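You operate a simulated robot arm through the tools that you are given. There is no shell and no other tool. Be economical: measure what you need, move in short steps, check, and stop when the job is done.

You run a simulated robot arm. Do the job below in one go: nothing can be reset, and whatever is moved stays where it is left.

TASK
Get the hot brush up to 200 degrees.
Fine: plug its stand into the grey socket before you switch that on; wait for the green lamp.

The check looks at the end state, three seconds after you hand in, the way a careful person would. Anything else that was tipped, shoved, dropped, spilled or broken makes it a failure.

THE ROBOT
A 6-joint arm with a two-finger parallel gripper, fixed in place. Base frame: the origin is at the foot of the arm, x ahead of it, y to its left, z up; the work surface is at about z = 90. Lengths are in cm, angles in degrees, forces in N, time in s.
With the tool pointing down near the work surface it reaches from about 36 to 82 cm from the base axis. Its first joint turns from -166.0 to 166.0 degrees. Payload 3.91 kg.
The tool frame sits at the grasp point between the pads (the TCP): z along the fingers, y along the line on which they close. The tips reach 3 cm beyond it. Largest opening 11 cm; finger width 2, thickness 1; the body of the gripper, 4.8 by 11.2 cm, starts 5.5 cm behind the TCP.
Orientation is told as [roll, pitch, yaw] about the base's x, y, z axes, in that order, counted from this pose: with the fingers straight down and closing along the base's y, the tool's x points along the base's -x, its y along +y and its z along -z.

THE INTERFACE
- The arm moves only by the tool nudge_tool. Its argument "steps" is a list of rows, each a list of 7 numbers: the shift along the tool's x, y, z in units of 250 mm (1.0 is 250 mm), then the turn, a rotation vector about the tool's x, y, z in units of 180 degrees (1.0 is 180 degrees), then the opening, from 0 (shut) to 1 (fully open). In form: [[tx, ty, tz, wx, wy, wz, hand], ...]. A call has 1 to 10 rows; each row is the pose to reach, as a shift and turn from the pose commanded when the call began, along the tool's axes at that moment. A call with a number of a shift or a turn outside -1 to 1 is refused whole. Rows are played at 5 a second. More than 5 cm and 8.6 degrees between two rows, or a gripper value outside its range, and nothing of the call is played. Where a pose cannot be reached the arm comes as near as it can. A force on the tool above 40 N (or 10 N above the force at the start of the call, whichever is more), or a blocked arm, ends the call early, and 0.2 s more pass. Each finger travels about 4.5 cm/s and halts on what it meets, pressing with about 43 N; the grip force reading is that of the motor and also rises with nothing between the fingers. The clock runs only during rows and for 0.2 s after the last one: add rows that repeat a pose to give the fingers time. The reply holds the time, the measured pose of the TCP, the force on the tool along the base axes, the opening and the grip force, in the units named above and with some noise, with the torque about the TCP (base axes, N m) and any sound that the robot's microphone picked up, and new pictures: "views" is both (left out), scene, wrist or none.
- Cameras (640 x 400 px; columns grow to the right, rows downward): "scene" is fixed at [4.87, 50.01, 172.31]; the picture's right is [-0.22, -0.98, 0.00], its down [-0.90, 0.20, -0.38] and it looks along [0.37, -0.08, -0.92] (base axes); focal length 373 px, centre (320, 200). "wrist" rides on the gripper at [7.7, 0.7, -11.4] in the tool frame; the picture's right is [-0.09, 1.00, 0.00], its down [-0.80, -0.07, -0.59] and it looks along [-0.59, -0.05, 0.80] (tool axes); focal length 270 px, centre (320, 200). There is no depth. A picture from a camera that has moved, and an enlarged one, comes with that camera's place and axes in the base frame and with its lens.
- raise_lower(by): slides the trunk up (or, below 0, down) by that many cm; the arm rides with it, the base frame stays. It gives what a move gives, with no picture.
- enlarge(camera, box): a new picture of the part [left, top, right, bottom] of that camera's present view, enlarged. No time passes.
- finish_job(): hands the job in; it is judged then, once.

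Go step by step. Nothing tells you positions but the pictures and the camera data: compare them with the known pose of the tool, close in by small moves and look again before you grip or let go. The budget is 120 turns and 200 pictures, counting those below and the enlarged ones. Unless the task says otherwise, let go and move clear before handing in, and close with one line.

The tools are called after ">>>" by a JSON object that holds its "op" and its "data". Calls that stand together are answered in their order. nudge_tool: Moves the arm, as the interface text tells. Its arguments: {"type":"object","properties":{"steps":{"type":"array"},"views":{"type":"string","enum":["both","scene","wrist","none"]}},"required":["steps"]} The other tools are called the same way: raise_lower (by) slides the trunk up or down; enlarge (camera, box) takes an enlarged picture of a part of a camera's view; finish_job () hands the job in.

At the start:

```text
time_s: 0.0
tool_pos: [24.34, 30.78, 129.81]
ee_rot: [-0.1, 0.0, 0.0]
force: [0.4, 0.5, -0.5]
torque: [-0.04, -0.01, 0.01]
finger_gap: 11.01
gripper_force: 0.0
trunk travel left (down, up): [-57.5, 3.5]
```

scene: 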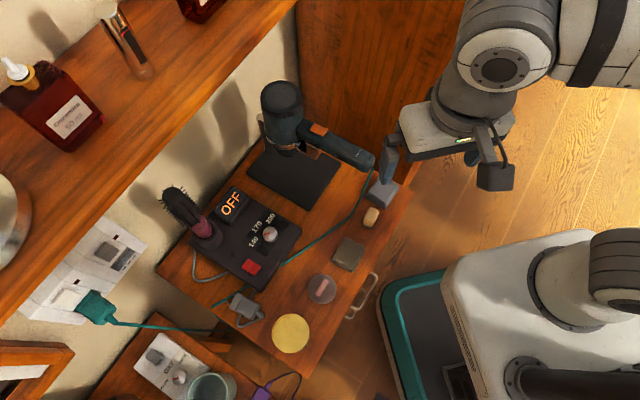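
wrist: 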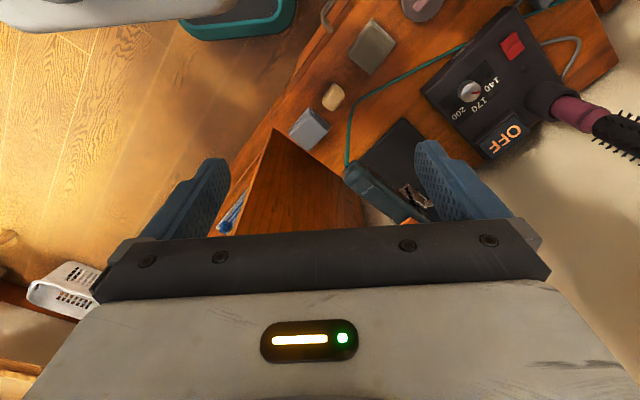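

I see a dresser with a hot-brush stand (display OFF, a knob with 140/170/200, a red button), a loose grey plug, and sockets on the wall at left. I'll enlarge the key areas first.

>>> {"op": "enlarge", "data": {"camera": "scene", "box": [150, 170, 330, 282]}}

>>> {"op": "enlarge", "data": {"camera": "scene", "box": [10, 200, 170, 300]}}

>>> {"op": "enlarge", "data": {"camera": "scene", "box": [100, 270, 310, 400]}}

```text
3.56 times, centred on (240, 226) of scene
camera zoom: at [4.87, 50.01, 172.31], right [-0.22, -0.98, 0.0], down [-0.9, 0.2, -0.38], along [0.37, -0.08, -0.92], focal length 1327 px, centre (604, 108)
```

zoom: 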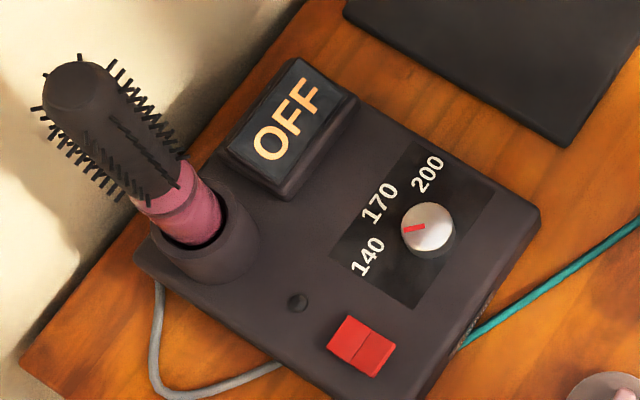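

```text
4.00 times, centred on (90, 250) of scene
camera zoom: at [4.87, 50.01, 172.31], right [-0.22, -0.98, 0.0], down [-0.9, 0.2, -0.38], along [0.37, -0.08, -0.92], focal length 1493 px, centre (1240, 0)
```

zoom: 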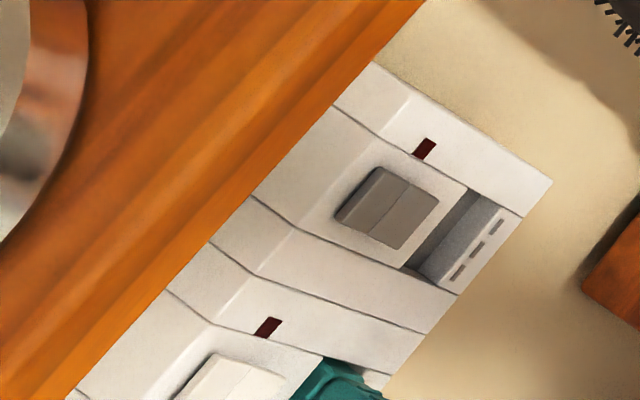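

```text
3.05 times, centred on (205, 335) of scene
camera zoom: at [4.87, 50.01, 172.31], right [-0.22, -0.98, 0.0], down [-0.9, 0.2, -0.38], along [0.37, -0.08, -0.92], focal length 1138 px, centre (670, -211)
```

zoom: 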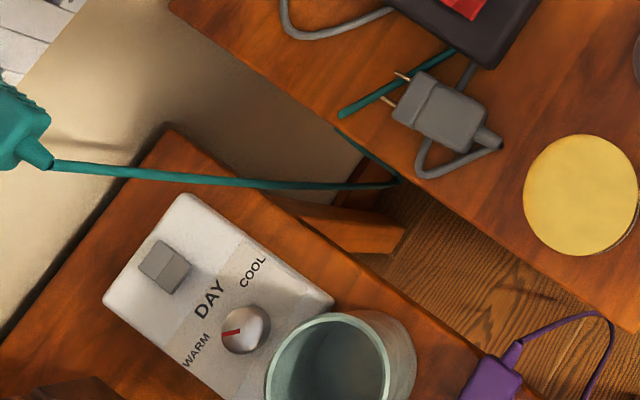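

The stand is off, the grey plug lies at about (17, 64, 91) with its pins towards the wall, and the wall (normal about (-0.7,-0.7)) has the grey socket with three slots. I'll turn the wrist to look at the plug and socket.

>>> {"op": "nudge_tool", "data": {"steps": [[0, 0, 0, 0, 0, -0.039, 1], [0, 0, 0, 0, 0, -0.078, 1], [0, 0, 0, 0, 0, -0.117, 1], [0, 0, 0, 0, 0, -0.156, 1], [0, 0, 0, 0, 0, -0.195, 1], [0, 0, 0, 0, 0, -0.234, 1], [0, 0, 0, 0, 0, -0.273, 1], [0, 0, 0, 0, 0, -0.312, 1], [0, 0, 0, 0, 0, -0.351, 1], [0, 0, 0, 0, 0, -0.39, 1]]}}

```text
time_s: 2.2
tool_pos: [24.48, 30.72, 129.69]
ee_rot: [-0.1, 0.0, 70.3]
force: [-0.7, 0.3, 1.3]
torque: [0.0, 0.01, -0.01]
finger_gap: 10.98
gripper_force: 0.0
trunk travel left (down, up): [-57.5, 3.5]
camera wrist: at [21.3, 23.76, 141.3], right [-0.91, 0.42, 0.0], down [0.34, 0.73, 0.59], along [0.25, 0.54, -0.8], focal length 270 px, centre (320, 200)
```

scene: 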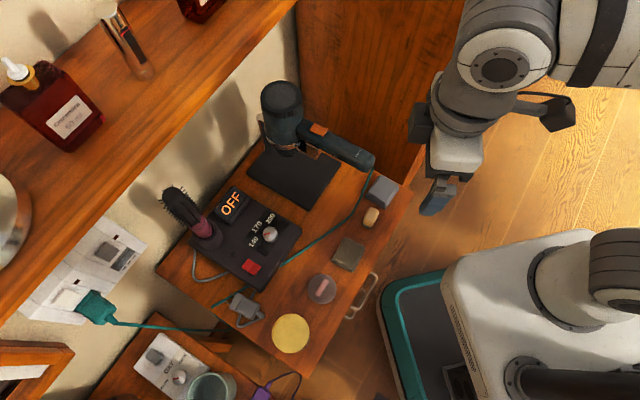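
wrist: 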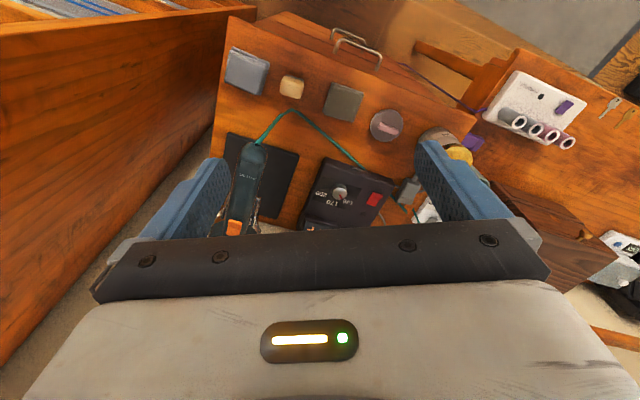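

The view was partly blocked by the gripper; the camera sits on the robot side. I'll turn the tool about its axis so that the camera will be above when I tilt the fingers towards the wall.

>>> {"op": "nudge_tool", "data": {"steps": [[0, 0, 0, 0, 0, -0.045, 1], [0, 0, 0, 0, 0, -0.09, 1], [0, 0, 0, 0, 0, -0.135, 1], [0, 0, 0, 0, 0, -0.18, 1], [0, 0, 0, 0, 0, -0.225, 1], [0, 0, 0, 0, 0, -0.27, 1], [0, 0, 0, 0, 0, -0.315, 1], [0, 0, 0, 0, 0, -0.36, 1], [0, 0, 0, 0, 0, -0.405, 1], [0, 0, 0, 0, 0, -0.43, 1]], "views": "none"}}

>>> {"op": "nudge_tool", "data": {"steps": [[0, 0, 0, 0, 0, -0.045, 1], [0, 0, 0, 0, 0, -0.09, 1], [0, 0, 0, 0, 0, -0.135, 1], [0, 0, 0, 0, 0, -0.18, 1], [0, 0, 0, 0, 0, -0.225, 1], [0, 0, 0, 0, 0, -0.27, 1], [0, 0, 0, 0, 0, -0.315, 1], [0, 0, 0, 0, 0, -0.36, 1], [0, 0, 0, 0, 0, -0.405, 1], [0, 0, 0, 0, 0, -0.43, 1]], "views": "both"}}

```text
time_s: 4.4
tool_pos: [24.37, 30.67, 129.72]
ee_rot: [0.0, 0.0, 147.7]
force: [0.1, -0.6, 0.4]
torque: [0.0, 0.0, 0.01]
finger_gap: 10.99
gripper_force: 0.0
trunk travel left (down, up): [-57.5, 3.5]
```

```text
time_s: 6.6
tool_pos: [24.41, 30.75, 129.74]
ee_rot: [0.1, 0.1, -134.9]
force: [0.3, 0.4, 0.3]
torque: [0.0, 0.04, -0.02]
finger_gap: 11.0
gripper_force: 0.1
trunk travel left (down, up): [-57.5, 3.5]
camera wrist: at [30.45, 35.77, 141.31], right [0.64, -0.76, 0.0], down [-0.62, -0.52, 0.59], along [-0.45, -0.38, -0.8], focal length 270 px, centre (320, 200)
```

scene: 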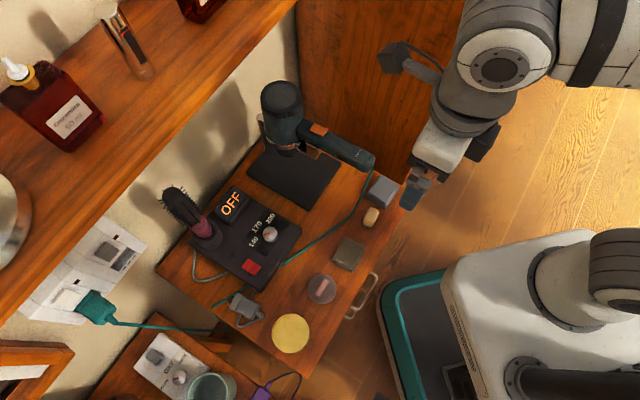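
wrist: 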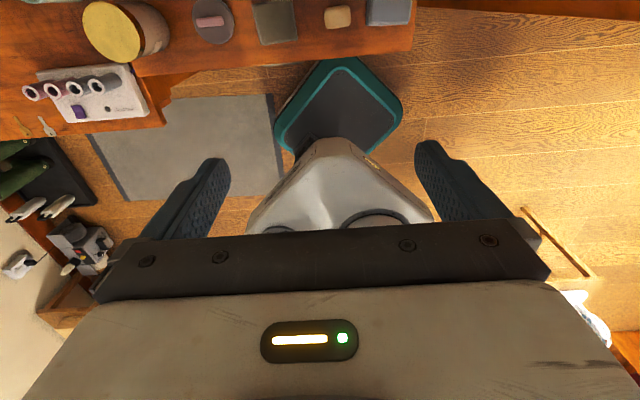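

Orientation reached. Now I'll tilt the tool 50° towards the wall while moving over the dresser to view plug and socket.

>>> {"op": "nudge_tool", "data": {"steps": [[0.055, -0.08, 0.03, 0, 0.028, 0, 1], [0.11, -0.16, 0.06, 0, 0.056, 0, 1], [0.165, -0.24, 0.09, 0, 0.084, 0, 1], [0.22, -0.32, 0.12, 0, 0.112, 0, 1], [0.275, -0.4, 0.15, 0, 0.14, 0, 1], [0.33, -0.48, 0.18, 0, 0.168, 0, 1], [0.385, -0.56, 0.21, 0, 0.196, 0, 1], [0.44, -0.64, 0.24, 0, 0.224, 0, 1], [0.495, -0.72, 0.27, 0, 0.252, 0, 1], [0.55, -0.8, 0.3, 0, 0.278, 0, 1]]}}

```text
time_s: 8.8
tool_pos: [19.97, 54.8, 122.25]
ee_rot: [0.1, 50.2, -134.9]
force: [0.0, 0.7, 0.1]
torque: [0.01, 0.0, 0.02]
finger_gap: 10.99
gripper_force: 0.0
trunk travel left (down, up): [-57.5, 3.5]
camera wrist: at [17.8, 51.63, 135.63], right [0.67, -0.74, -0.07], down [-0.74, -0.64, -0.23], along [0.13, 0.2, -0.97], focal length 270 px, centre (320, 200)
```

scene: 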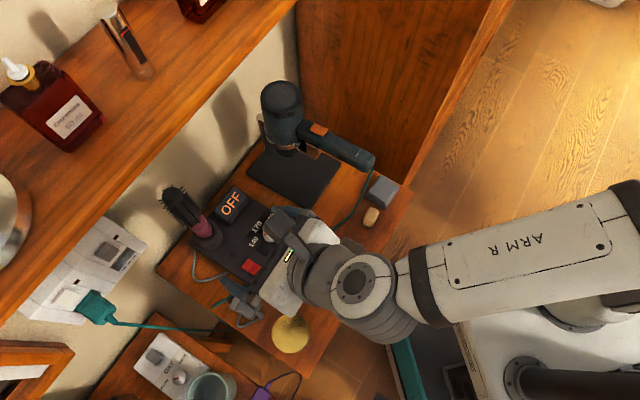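
wrist: 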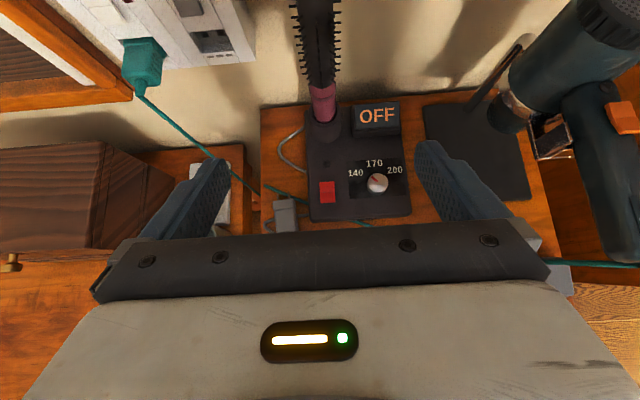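

Very useful view: stand, plug and socket visible upright. Enlarging them.

>>> {"op": "enlarge", "data": {"camera": "wrist", "box": [110, 0, 270, 100]}}

>>> {"op": "enlarge", "data": {"camera": "wrist", "box": [250, 90, 426, 200]}}

>>> {"op": "enlarge", "data": {"camera": "wrist", "box": [240, 180, 336, 240]}}

```text
4.00 times, centred on (190, 50) of wrist
camera zoom: at [17.8, 51.63, 135.63], right [0.67, -0.74, -0.07], down [-0.74, -0.64, -0.23], along [0.13, 0.2, -0.97], focal length 1081 px, centre (840, 800)
```

zoom: 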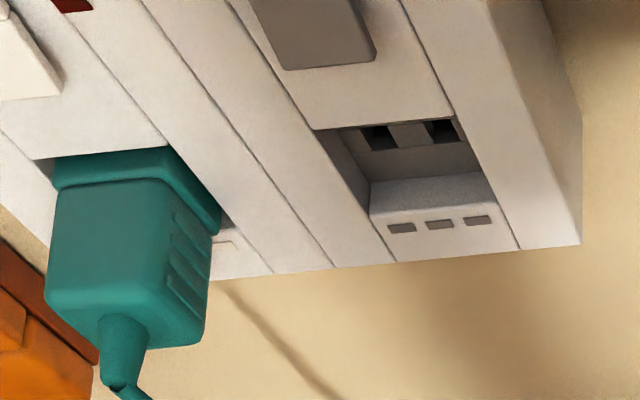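

```text
3.64 times, centred on (338, 145) of wrist
camera zoom: at [17.8, 51.63, 135.63], right [0.67, -0.74, -0.07], down [-0.74, -0.64, -0.23], along [0.13, 0.2, -0.97], focal length 983 px, centre (254, 400)
```

zoom: 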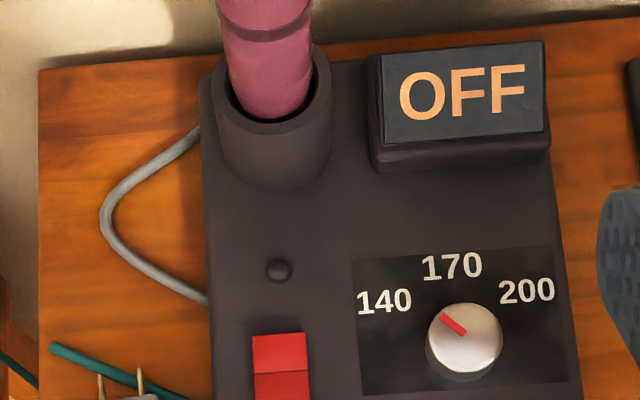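

```text
6.67 times, centred on (288, 210) of wrist
camera zoom: at [17.8, 51.63, 135.63], right [0.67, -0.74, -0.07], down [-0.74, -0.64, -0.23], along [0.13, 0.2, -0.97], focal length 1802 px, centre (533, 133)
```

zoom: 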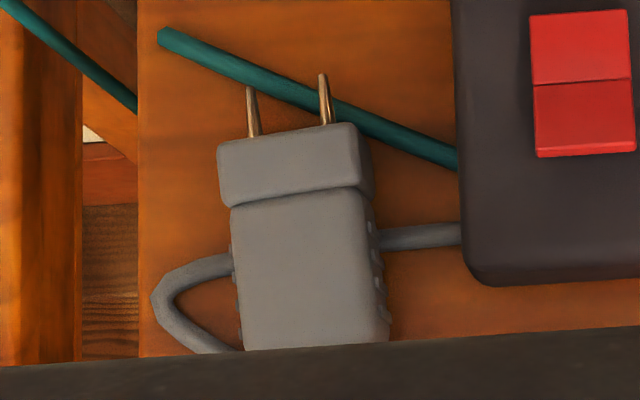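

The plug has two flat pins and lies about 7° off the wall normal; the grey recess has two holes at roughly (28.8, 82.4, 108). Before choosing the grasp tilt I'll look up at the socket and the shelf underside, from a safe distance.

>>> {"op": "nudge_tool", "data": {"steps": [[0, 0, 0, 0, 0.045, 0, 1], [0, 0, 0, 0, 0.09, 0, 1], [0, 0, 0, 0, 0.135, 0, 1], [0, 0, 0, 0, 0.18, 0, 1], [0, 0, 0, 0, 0.225, 0, 1], [0, 0, 0, 0, 0.26, 0, 1], [0, 0, 0, 0, 0.29, 0, 1]]}}

```text
time_s: 10.4
tool_pos: [19.84, 54.66, 122.15]
ee_rot: [-180.0, 77.6, 45.0]
force: [-0.4, -0.2, 0.4]
torque: [0.02, -0.04, -0.03]
finger_gap: 11.03
gripper_force: 0.0
trunk travel left (down, up): [-57.5, 3.5]
camera wrist: at [11.52, 45.15, 127.39], right [0.72, -0.69, -0.09], down [-0.34, -0.24, -0.91], along [0.61, 0.68, -0.41], focal length 270 px, centre (320, 200)
```

scene: 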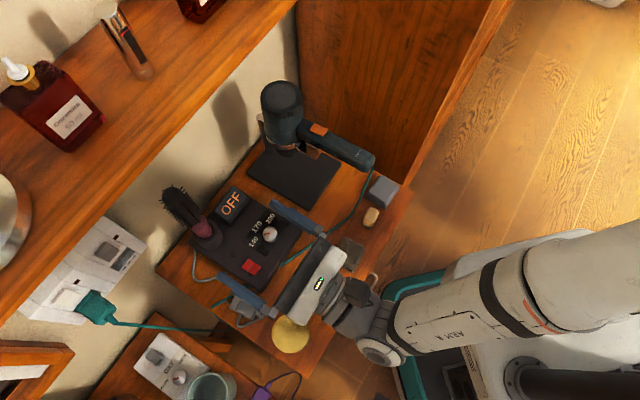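
wrist: 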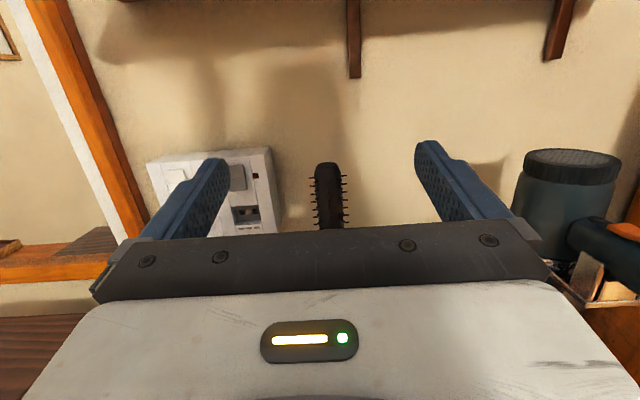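

The shelf underside is high (about z 135, edge ~15 cm from the wall), so a 30° tilt should clear both the shelf and the tall yellow jar behind the plug. Enlarging the socket.

>>> {"op": "enlarge", "data": {"camera": "wrist", "box": [180, 140, 300, 240]}}

```text
4.00 times, centred on (240, 190) of wrist
camera zoom: at [11.52, 45.15, 127.39], right [0.72, -0.69, -0.09], down [-0.34, -0.24, -0.91], along [0.61, 0.68, -0.41], focal length 1081 px, centre (640, 240)
```

zoom: 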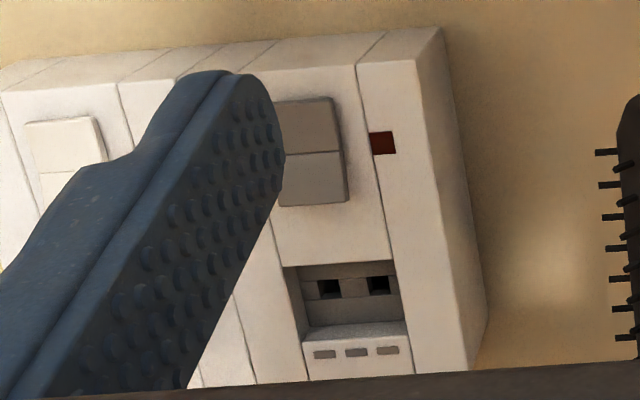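

Now I'll bring the tool back to a 30° tilt and shift over the plug, then descend.

>>> {"op": "nudge_tool", "data": {"steps": [[0, -0.03, 0, 0, -0.045, 0, 1], [0, -0.06, 0, 0, -0.09, 0, 1], [0, -0.09, 0, 0, -0.135, 0, 1], [0, -0.12, 0, 0, -0.18, 0, 1], [0, -0.15, 0, 0, -0.225, 0, 1], [0, -0.18, 0, 0, -0.27, 0, 1], [0, -0.21, 0, 0, -0.315, 0, 1], [-0.1, -0.24, 0, 0, -0.36, 0, 0.8], [-0.2, -0.283, 0, 0, -0.402, 0, 0.6]], "views": "none"}}

```text
time_s: 12.4
tool_pos: [15.68, 60.43, 117.32]
ee_rot: [0.1, 29.8, -134.9]
force: [-0.2, -0.3, -0.5]
torque: [-0.01, 0.0, 0.0]
finger_gap: 6.6
gripper_force: 0.0
trunk travel left (down, up): [-57.5, 3.5]
```

>>> {"op": "nudge_tool", "data": {"steps": [[-0.044, 0, 0.106, 0.004, 0, -0.007, 0.5], [-0.089, 0, 0.213, 0.008, 0, -0.0135, 0.5], [-0.133, 0, 0.319, 0.012, 0, -0.02, 0.5], [-0.178, -0.003, 0.426, 0.016, 0, -0.027, 0.5], [-0.222, -0.006, 0.532, 0.0195, 0, -0.0337, 0.5]]}}

```text
time_s: 13.6
tool_pos: [17.04, 61.75, 102.96]
ee_rot: [0.0, 29.9, -128.0]
force: [-1.0, 0.5, -0.6]
torque: [0.02, -0.02, -0.02]
finger_gap: 5.5
gripper_force: 0.0
trunk travel left (down, up): [-57.5, 3.5]
camera wrist: at [18.3, 62.12, 116.89], right [0.74, -0.67, -0.04], down [-0.67, -0.74, 0.12], along [-0.11, -0.06, -0.99], focal length 270 px, centre (320, 200)
```

scene: 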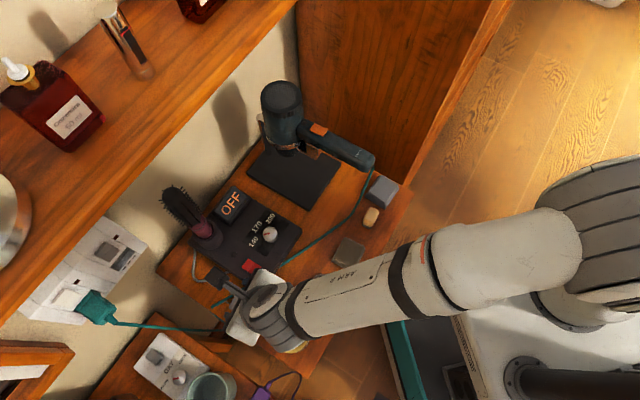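
wrist: 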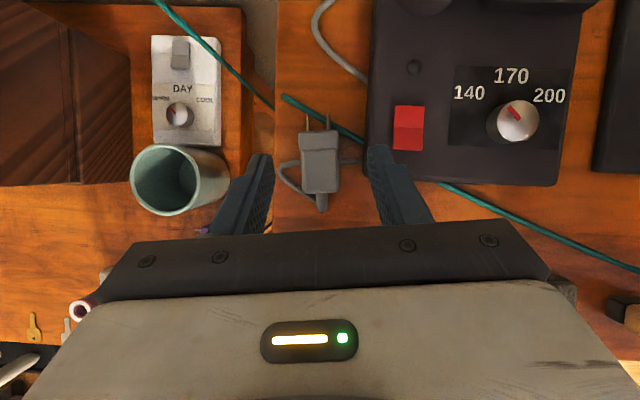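

>>> {"op": "enlarge", "data": {"camera": "wrist", "box": [250, 100, 410, 220]}}

```text
3.33 times, centred on (330, 160) of wrist
camera zoom: at [18.3, 62.12, 116.89], right [0.74, -0.67, -0.04], down [-0.67, -0.74, 0.12], along [-0.11, -0.06, -0.99], focal length 901 px, centre (287, 333)
```

zoom: 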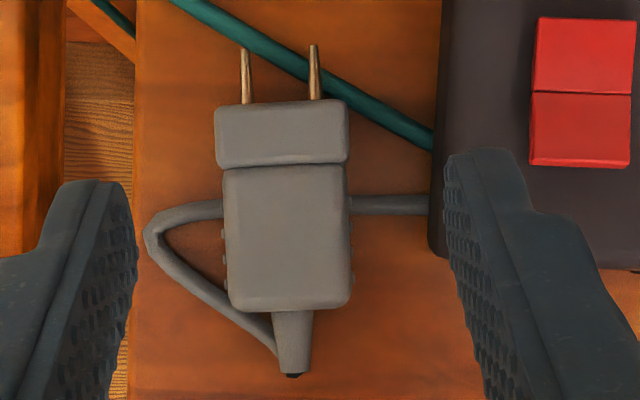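

Plug centred nicely and aligned. I'll descend with a narrower opening (stand edge is close on the right).

>>> {"op": "nudge_tool", "data": {"steps": [[0, -0.01, 0, 0, 0, 0, 0.43], [-0.03, -0.01, 0.05, 0, 0, 0, 0.43], [-0.06, -0.01, 0.1, 0, 0, 0, 0.43], [-0.089, -0.01, 0.151, 0, 0, 0, 0.43], [-0.119, -0.01, 0.202, 0, 0, 0, 0.43]]}}

```text
time_s: 14.8
tool_pos: [16.73, 62.0, 97.17]
ee_rot: [0.0, 29.9, -127.9]
force: [0.5, -0.3, 0.2]
torque: [0.01, -0.01, 0.0]
finger_gap: 4.73
gripper_force: 0.0
trunk travel left (down, up): [-57.5, 3.5]
camera wrist: at [17.98, 62.31, 110.99], right [0.74, -0.67, -0.04], down [-0.67, -0.74, 0.12], along [-0.11, -0.06, -0.99], focal length 270 px, centre (320, 200)
```

scene: 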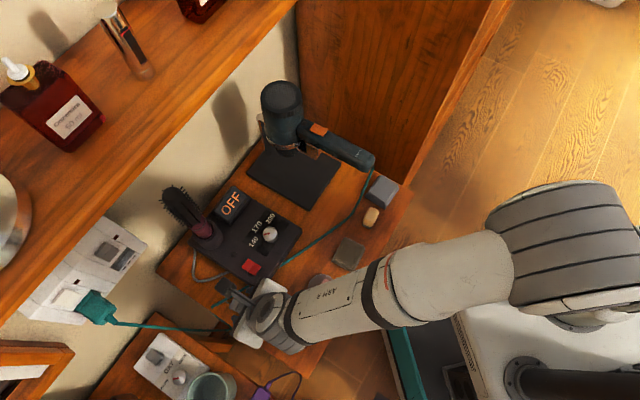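
wrist: 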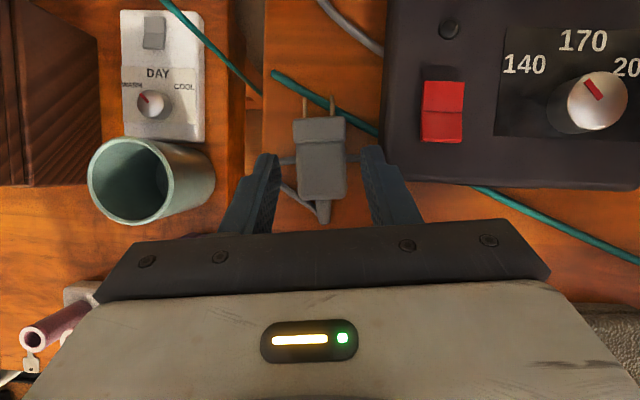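

Fingers straddle the plug. Continuing down in small steps.

>>> {"op": "nudge_tool", "data": {"steps": [[-0.02, 0, 0.035, 0, 0, 0, 0.43], [-0.04, 0, 0.069, 0, 0, 0, 0.43], [-0.06, 0, 0.104, 0, 0, 0, 0.43]], "views": "wrist"}}

>>> {"op": "enlarge", "data": {"camera": "wrist", "box": [240, 80, 400, 220]}}

```text
time_s: 15.4
tool_pos: [16.7, 62.3, 96.54]
ee_rot: [-0.8, 30.8, -128.4]
force: [2.3, -2.2, 28.8]
torque: [-1.4, 1.34, 0.22]
finger_gap: 4.75
gripper_force: 0.0
trunk travel left (down, up): [-57.5, 3.5]
stopped in row 2: the force on the tool passed its limit at 51 N (the readings are from after the stop); the commanded pose is now the measured one
camera wrist: at [18.01, 62.45, 110.36], right [0.74, -0.67, -0.06], down [-0.67, -0.74, 0.1], along [-0.11, -0.04, -0.99], focal length 270 px, centre (320, 200)
```

wrist: 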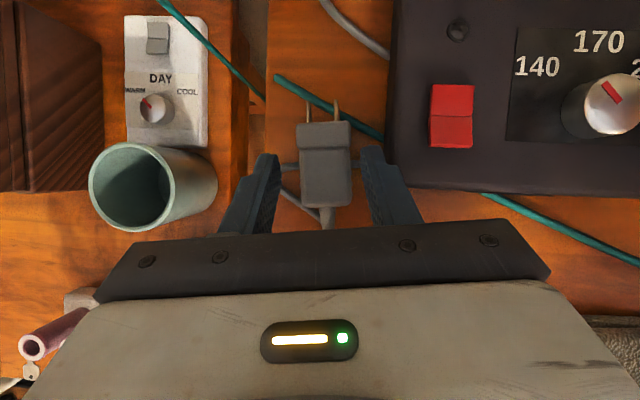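

```text
2.86 times, centred on (320, 150) of wrist
camera zoom: at [18.01, 62.45, 110.36], right [0.74, -0.67, -0.06], down [-0.67, -0.74, 0.1], along [-0.11, -0.04, -0.99], focal length 772 px, centre (320, 343)
```

zoom: 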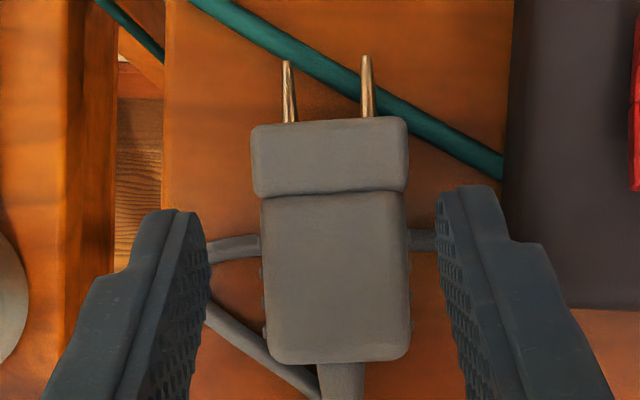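

The gripper's underside touched the tall jar behind (torque points there), not the table. I'll lift straight off and check the jar.

>>> {"op": "nudge_tool", "data": {"steps": [[0.02, 0, -0.035, 0, 0, 0, 0.43], [0.06, 0, -0.104, 0, 0, 0, 0.43], [0.11, 0, -0.19, 0, 0, 0, 0.43]], "views": "none"}}

>>> {"op": "nudge_tool", "data": {"steps": [[0.02, 0, 0, 0, -0.04, 0, 0.43], [0.04, 0, 0, 0.002, -0.087, 0, 0.43]], "views": "both"}}

```text
time_s: 16.2
tool_pos: [16.78, 62.3, 101.51]
ee_rot: [-0.4, 30.5, -128.2]
force: [-1.2, -0.6, 0.2]
torque: [0.05, -0.01, 0.01]
finger_gap: 4.71
gripper_force: 0.1
trunk travel left (down, up): [-57.5, 3.5]
```

```text
time_s: 16.8
tool_pos: [17.18, 62.92, 101.97]
ee_rot: [-0.7, 14.7, -128.2]
force: [-0.2, 0.4, 0.4]
torque: [0.01, 0.05, -0.03]
finger_gap: 4.73
gripper_force: 0.1
trunk travel left (down, up): [-57.5, 3.5]
camera wrist: at [20.93, 66.01, 115.08], right [0.73, -0.68, -0.03], down [-0.62, -0.69, 0.37], along [-0.28, -0.25, -0.93], focal length 270 px, centre (320, 200)
```

scene: 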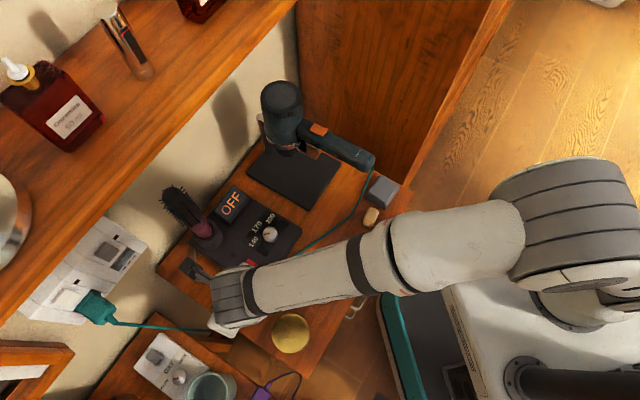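
wrist: 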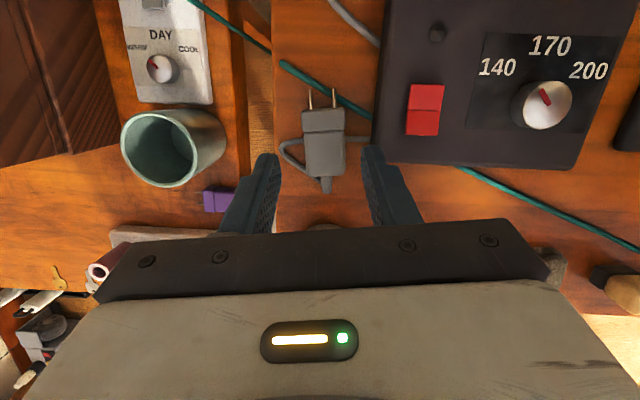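

The jar is unmoved. With a 15° tilt the gripper stays clear of it; descending on the plug again.

>>> {"op": "nudge_tool", "data": {"steps": [[-0.02, 0.004, 0.075, 0, 0, 0, 0.43], [-0.04, 0.004, 0.15, 0, 0, 0, 0.43], [-0.055, 0.004, 0.2, 0, 0, 0, 0.43], [-0.066, 0.004, 0.24, 0, 0, 0, 0.43]], "views": "wrist"}}

>>> {"op": "enlarge", "data": {"camera": "wrist", "box": [240, 80, 400, 220]}}

```text
time_s: 17.8
tool_pos: [17.25, 62.88, 95.88]
ee_rot: [-0.7, 14.8, -128.1]
force: [-0.1, 0.5, -0.5]
torque: [-0.03, 0.0, 0.02]
finger_gap: 4.72
gripper_force: 0.1
trunk travel left (down, up): [-57.5, 3.5]
camera wrist: at [20.82, 65.88, 108.97], right [0.73, -0.68, -0.03], down [-0.62, -0.69, 0.37], along [-0.28, -0.25, -0.93], focal length 270 px, centre (320, 200)
```

wrist: 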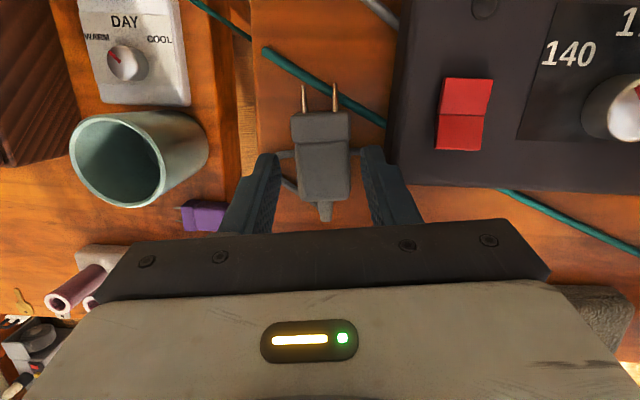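

```text
2.86 times, centred on (320, 150) of wrist
camera zoom: at [20.82, 65.88, 108.97], right [0.73, -0.68, -0.03], down [-0.62, -0.69, 0.37], along [-0.28, -0.25, -0.93], focal length 772 px, centre (320, 343)
```

zoom: 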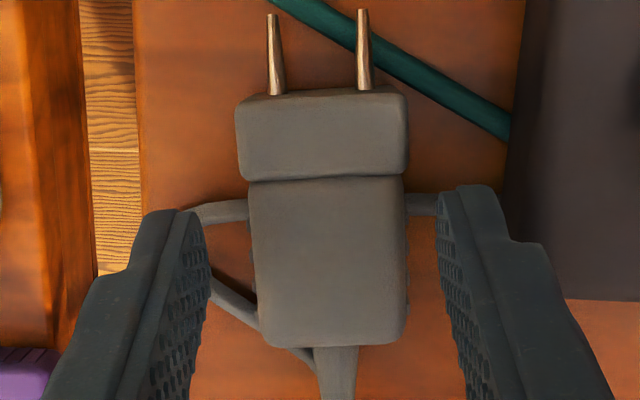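

>>> {"op": "nudge_tool", "data": {"steps": [[-0.012, 0, 0.03, 0, 0, 0, 0.43], [-0.022, 0, 0.06, 0, 0, 0, 0.43], [-0.028, 0, 0.08, 0, 0, 0, 0.43]], "views": "wrist"}}

>>> {"op": "enlarge", "data": {"camera": "wrist", "box": [240, 80, 400, 220]}}

```text
time_s: 18.6
tool_pos: [17.02, 62.76, 93.66]
ee_rot: [-0.7, 14.8, -128.0]
force: [-0.4, -0.6, 0.4]
torque: [0.01, 0.01, -0.02]
finger_gap: 4.74
gripper_force: 0.1
trunk travel left (down, up): [-57.5, 3.5]
camera wrist: at [20.73, 65.81, 106.9], right [0.73, -0.68, -0.03], down [-0.62, -0.69, 0.37], along [-0.28, -0.25, -0.93], focal length 270 px, centre (320, 200)
```

wrist: 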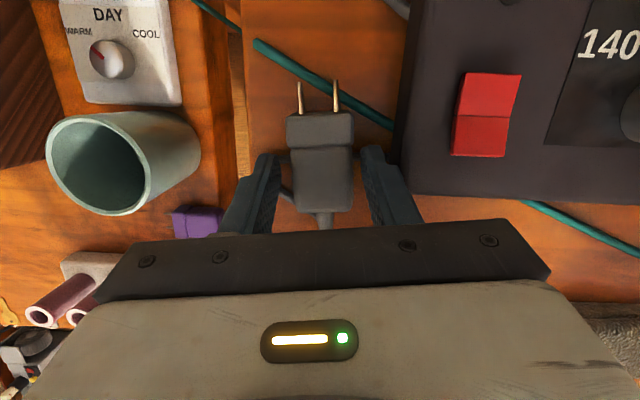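

```text
2.86 times, centred on (320, 150) of wrist
camera zoom: at [20.73, 65.81, 106.9], right [0.73, -0.68, -0.03], down [-0.62, -0.69, 0.37], along [-0.28, -0.25, -0.93], focal length 772 px, centre (320, 343)
```

zoom: 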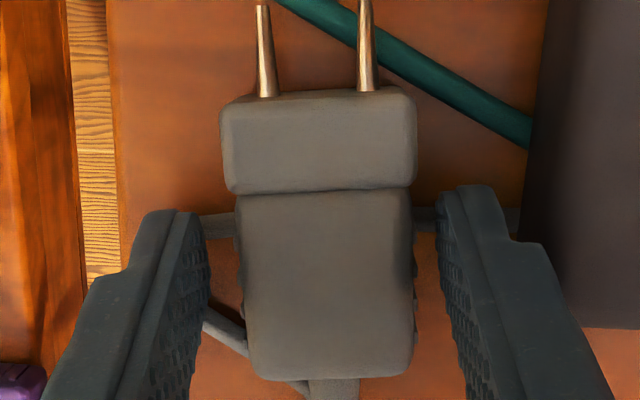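

Well placed; closing the grip.

>>> {"op": "nudge_tool", "data": {"steps": [[0, 0, 0, 0, 0, 0, 0.25], [0, 0, 0, 0, 0, 0, 0.2], [0, 0, 0, 0, 0, 0, 0.2], [0, 0, 0, 0, 0, 0, 0.2]], "views": "wrist"}}

```text
time_s: 19.6
tool_pos: [17.19, 62.8, 93.74]
ee_rot: [-0.8, 14.8, -128.1]
force: [0.4, 0.3, 0.5]
torque: [0.02, -0.02, -0.01]
finger_gap: 3.51
gripper_force: 42.7
trunk travel left (down, up): [-57.5, 3.5]
camera wrist: at [20.73, 65.8, 106.9], right [0.73, -0.68, -0.03], down [-0.62, -0.69, 0.37], along [-0.28, -0.25, -0.93], focal length 270 px, centre (320, 200)
```

wrist: 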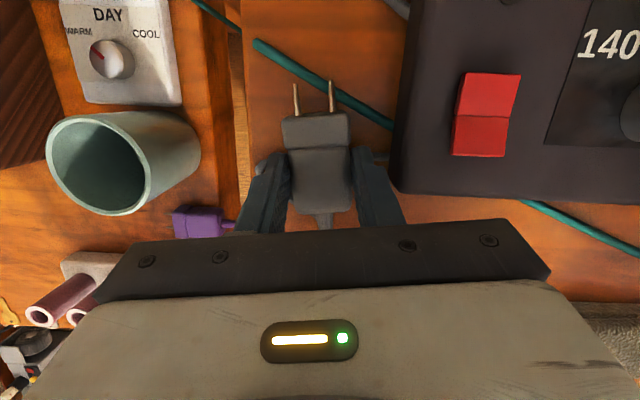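

Gripped (3.5 cm). Since this grip tilt would foul the shelf at the socket, I'll carry the plug ~10 cm nearer to the wall on the free strip, set it down and regrip at a flatter angle. First lift.

>>> {"op": "nudge_tool", "data": {"steps": [[0.01, 0, -0.039, 0, 0, 0, 0.2], [0.02, 0, -0.077, 0, 0, 0, 0.2], [0.031, 0, -0.116, 0, 0, 0, 0.2], [0.041, 0, -0.155, 0, 0, 0, 0.2]], "views": "both"}}

```text
time_s: 20.6
tool_pos: [17.11, 62.7, 97.68]
ee_rot: [-0.7, 14.8, -128.1]
force: [1.3, -0.9, -0.3]
torque: [0.01, -0.03, 0.01]
finger_gap: 2.2
gripper_force: 0.0
trunk travel left (down, up): [-57.5, 3.5]
camera wrist: at [20.74, 65.71, 110.9], right [0.73, -0.68, -0.03], down [-0.62, -0.69, 0.37], along [-0.28, -0.25, -0.93], focal length 270 px, centre (320, 200)
```

scene: 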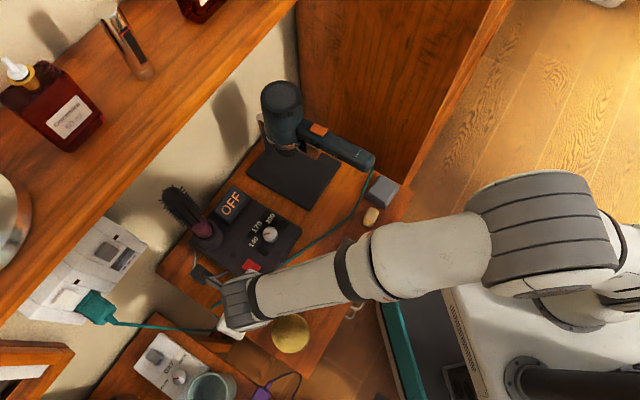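
wrist: 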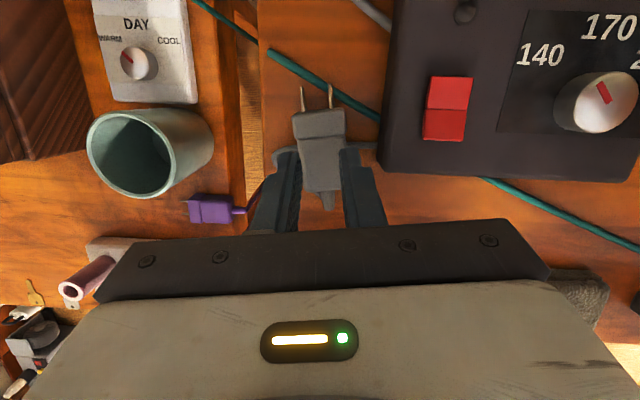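

The plug slipped out of the fingers — I held it too high. Looking closer before a deeper grip.

>>> {"op": "enlarge", "data": {"camera": "wrist", "box": [240, 80, 400, 220]}}

```text
2.86 times, centred on (320, 150) of wrist
camera zoom: at [20.74, 65.71, 110.9], right [0.73, -0.68, -0.03], down [-0.62, -0.69, 0.37], along [-0.28, -0.25, -0.93], focal length 772 px, centre (320, 343)
```

zoom: 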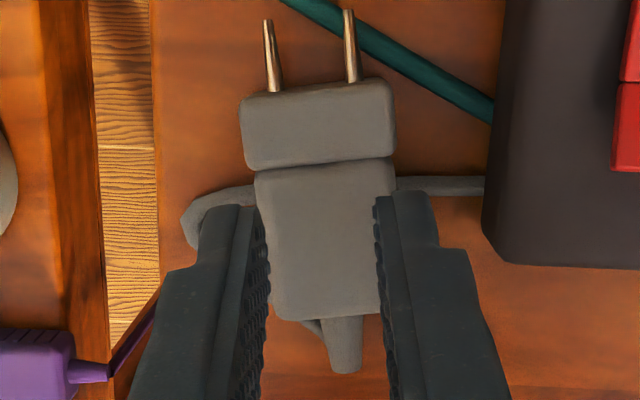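

>>> {"op": "nudge_tool", "data": {"steps": [[0, 0, 0, 0.003, 0, -0.01, 0.43], [0, 0, 0, 0.0056, 0, -0.0215, 0.43], [0, 0, 0, 0.0056, 0, -0.0215, 0.43], [-0.012, 0, 0.045, 0.0056, 0, -0.0215, 0.43], [-0.024, 0, 0.09, 0.0056, 0, -0.0215, 0.43], [-0.034, 0, 0.13, 0.0056, 0, -0.0215, 0.43], [-0.041, 0, 0.155, 0.0056, 0, -0.0215, 0.43], [-0.044, 0, 0.166, 0.0056, 0, -0.0215, 0.43], [-0.046, 0, 0.174, 0.0056, 0, -0.0215, 0.43]], "views": "wrist"}}

>>> {"op": "enlarge", "data": {"camera": "wrist", "box": [240, 80, 400, 220]}}

```text
time_s: 22.6
tool_pos: [17.08, 62.86, 93.19]
ee_rot: [-0.6, 14.9, -124.0]
force: [-1.1, -1.3, 2.8]
torque: [-0.04, -0.05, -0.03]
finger_gap: 4.72
gripper_force: 0.1
trunk travel left (down, up): [-57.5, 3.5]
camera wrist: at [20.48, 66.03, 106.34], right [0.78, -0.63, -0.03], down [-0.57, -0.73, 0.37], along [-0.26, -0.27, -0.93], focal length 270 px, centre (320, 200)
```

wrist: 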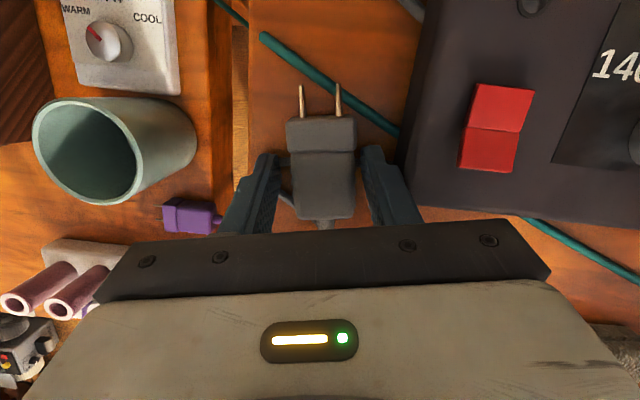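

```text
2.86 times, centred on (320, 150) of wrist
camera zoom: at [20.48, 66.03, 106.34], right [0.78, -0.63, -0.03], down [-0.57, -0.73, 0.37], along [-0.26, -0.27, -0.93], focal length 772 px, centre (320, 343)
```

zoom: 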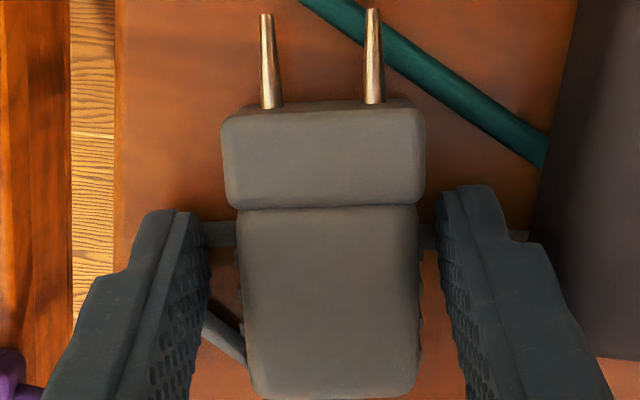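

>>> {"op": "nudge_tool", "data": {"steps": [[0, 0, 0, 0, 0, 0, 0.25], [0, 0, 0, 0, 0, 0, 0.1], [0, 0, 0, 0, 0, 0, 0], [0, 0, 0, 0, 0, 0, 0], [0, 0, 0, 0, 0, 0, 0]], "views": "none"}}

>>> {"op": "nudge_tool", "data": {"steps": [[0.005, 0, -0.02, 0, 0, 0, 0], [0.01, 0, -0.039, 0, 0, 0, 0], [0.016, 0, -0.06, 0, 0, 0, 0]], "views": "wrist"}}

```text
time_s: 23.8
tool_pos: [17.15, 62.8, 93.11]
ee_rot: [-0.7, 15.0, -124.1]
force: [0.8, 1.0, 4.6]
torque: [-0.07, -0.13, 0.05]
finger_gap: 3.49
gripper_force: 42.6
trunk travel left (down, up): [-57.5, 3.5]
```

```text
time_s: 24.6
tool_pos: [17.11, 62.68, 94.7]
ee_rot: [-0.7, 14.8, -124.2]
force: [0.1, -0.1, -0.4]
torque: [-0.03, 0.0, -0.05]
finger_gap: 3.49
gripper_force: 42.8
trunk travel left (down, up): [-57.5, 3.5]
camera wrist: at [20.49, 66.02, 107.83], right [0.78, -0.63, -0.03], down [-0.57, -0.73, 0.37], along [-0.26, -0.27, -0.93], focal length 270 px, centre (320, 200)
```

wrist: 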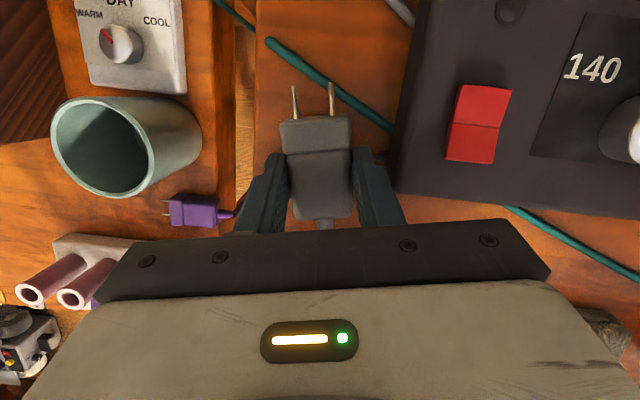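

The plug is held firmly now. Lifting and carrying it towards the wall, aligning its yaw with the wall normal.

>>> {"op": "nudge_tool", "data": {"steps": [[0.017, 0, -0.064, 0, 0, 0, 0], [0.034, 0, -0.128, 0, 0, 0, 0], [0.1, 0.005, -0.111, -0.003, 0, 0.01, 0], [0.16, 0.01, -0.094, -0.006, 0, 0.023, 0], [0.22, 0.015, -0.078, -0.009, 0, 0.034, 0], [0.29, 0.02, -0.06, -0.012, 0, 0.045, 0], [0.36, 0.025, -0.042, -0.0145, 0, 0.0555, 0], [0.42, 0.028, -0.026, -0.0154, 0, 0.0586, 0]]}}

```text
time_s: 26.4
tool_pos: [23.27, 70.66, 97.99]
ee_rot: [-0.7, 14.7, -135.1]
force: [-0.3, 0.3, -1.0]
torque: [-0.01, 0.01, -0.01]
finger_gap: 3.54
gripper_force: 43.6
trunk travel left (down, up): [-57.5, 3.5]
camera wrist: at [27.26, 73.3, 111.17], right [0.65, -0.76, -0.03], down [-0.7, -0.61, 0.37], along [-0.31, -0.22, -0.93], focal length 270 px, centre (320, 200)
```

scene: 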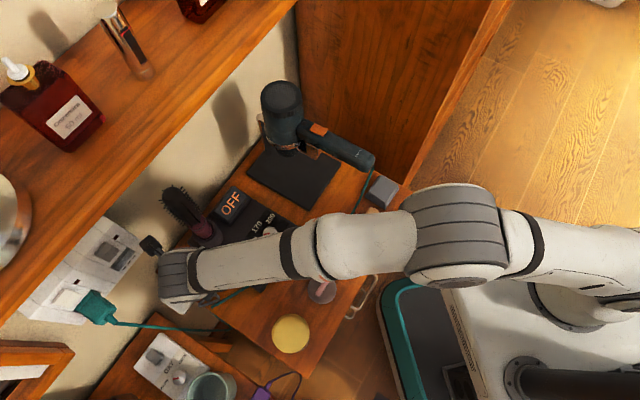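
wrist: 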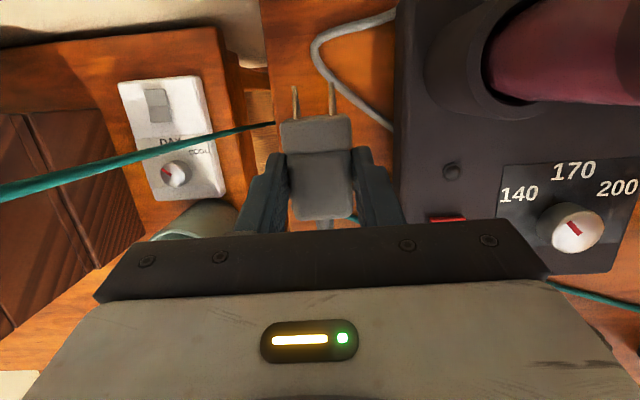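

>>> {"op": "enlarge", "data": {"camera": "wrist", "box": [220, 60, 420, 235]}}

```text
2.29 times, centred on (320, 148) of wrist
camera zoom: at [27.26, 73.3, 111.17], right [0.65, -0.76, -0.03], down [-0.7, -0.61, 0.37], along [-0.31, -0.22, -0.93], focal length 618 px, centre (320, 320)
```

zoom: 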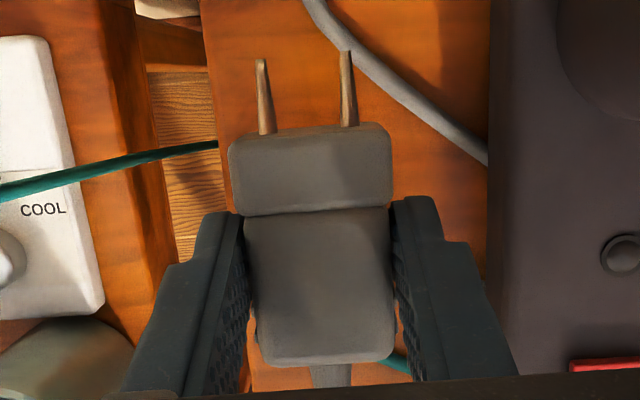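

Strip is clear here; lowering the plug to the table.

>>> {"op": "nudge_tool", "data": {"steps": [[-0.01, 0, 0.04, 0, 0, 0, 0], [-0.02, 0, 0.08, 0, 0, 0, 0], [-0.03, 0, 0.12, 0, 0, 0, 0], [-0.04, 0, 0.15, 0, 0, 0, 0], [-0.045, 0, 0.172, 0, 0, 0, 0], [-0.049, 0, 0.186, 0, 0, 0, 0]], "views": "wrist"}}

```text
time_s: 27.8
tool_pos: [23.23, 70.63, 93.23]
ee_rot: [-0.7, 14.7, -135.0]
force: [0.1, 0.3, -0.8]
torque: [0.01, 0.03, 0.02]
finger_gap: 3.52
gripper_force: 42.8
trunk travel left (down, up): [-57.5, 3.5]
camera wrist: at [27.3, 73.29, 106.35], right [0.65, -0.76, -0.03], down [-0.7, -0.61, 0.37], along [-0.3, -0.22, -0.93], focal length 270 px, centre (320, 200)
```

wrist: 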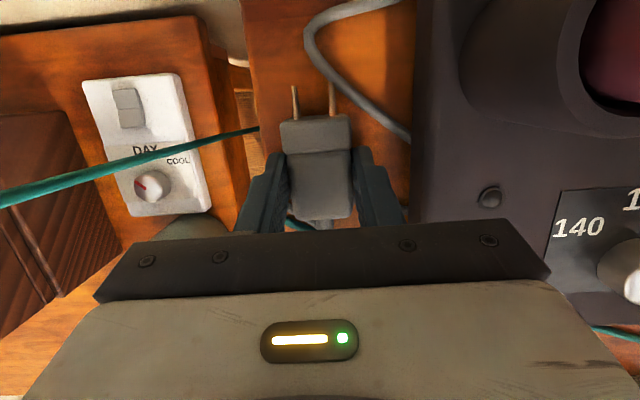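

>>> {"op": "nudge_tool", "data": {"steps": [[-0.001, 0, 0.005, 0, 0, 0, 0], [-0.002, 0, 0.008, 0, 0, 0, 0], [-0.003, 0, 0.011, 0, 0, 0, 0]], "views": "none"}}

```text
time_s: 28.6
tool_pos: [23.37, 70.61, 93.21]
ee_rot: [-0.8, 14.9, -135.0]
force: [4.2, 2.3, 13.7]
torque: [-0.19, -0.31, 0.01]
finger_gap: 3.5
gripper_force: 42.7
trunk travel left (down, up): [-57.5, 3.5]
```

On the table. Releasing and rising.

>>> {"op": "nudge_tool", "data": {"steps": [[0, 0, 0, 0, 0, 0, 0.4], [0, 0, 0, 0, 0, 0, 0.45], [0, 0, 0, 0, 0, 0, 0.45], [0.015, 0, -0.06, 0, 0, 0, 0.45], [0.03, 0, -0.116, 0, 0, 0, 0.45], [0.05, 0, -0.19, 0, 0, 0, 0.45]], "views": "none"}}

```text
time_s: 30.0
tool_pos: [23.3, 70.62, 97.86]
ee_rot: [-0.8, 14.8, -135.0]
force: [0.2, -0.2, 0.2]
torque: [0.02, -0.02, 0.02]
finger_gap: 4.98
gripper_force: 0.0
trunk travel left (down, up): [-57.5, 3.5]
```

>>> {"op": "nudge_tool", "data": {"steps": [[-0.007, 0, -0.02, 0, 0.035, 0, 0.45], [-0.014, 0, -0.049, -0.002, 0.07, 0, 0.45], [-0.021, 0, -0.049, -0.004, 0.105, 0, 0.45], [-0.028, 0, -0.049, -0.0044, 0.14, 0, 0.45]]}}

>>> {"op": "enlarge", "data": {"camera": "wrist", "box": [220, 60, 420, 235]}}

```text
time_s: 31.0
tool_pos: [22.64, 70.02, 98.92]
ee_rot: [0.0, 39.9, -135.1]
force: [0.3, 0.7, -0.5]
torque: [-0.01, -0.01, 0.02]
finger_gap: 4.96
gripper_force: 0.1
trunk travel left (down, up): [-57.5, 3.5]
camera wrist: at [22.16, 68.42, 112.68], right [0.66, -0.75, -0.06], down [-0.76, -0.65, -0.06], along [0.01, 0.08, -1.0], focal length 270 px, centre (320, 200)
```

scene: 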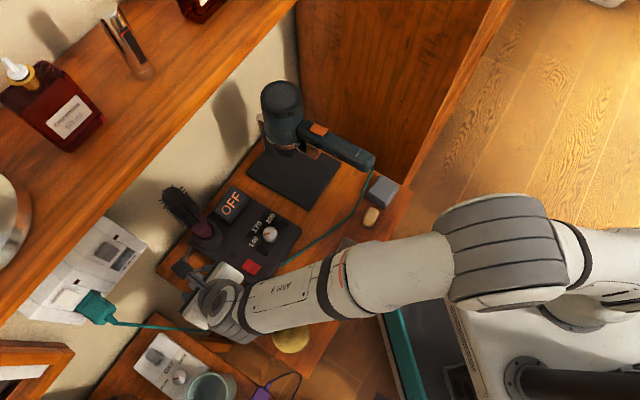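
wrist: 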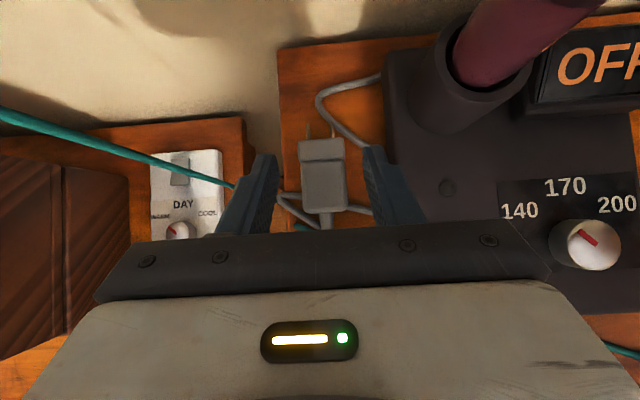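

```text
2.29 times, centred on (320, 148) of wrist
camera zoom: at [22.16, 68.42, 112.68], right [0.66, -0.75, -0.06], down [-0.76, -0.65, -0.06], along [0.01, 0.08, -1.0], focal length 618 px, centre (320, 320)
```

zoom: 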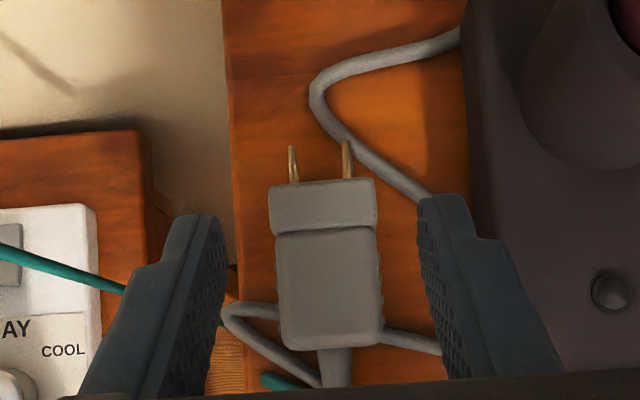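

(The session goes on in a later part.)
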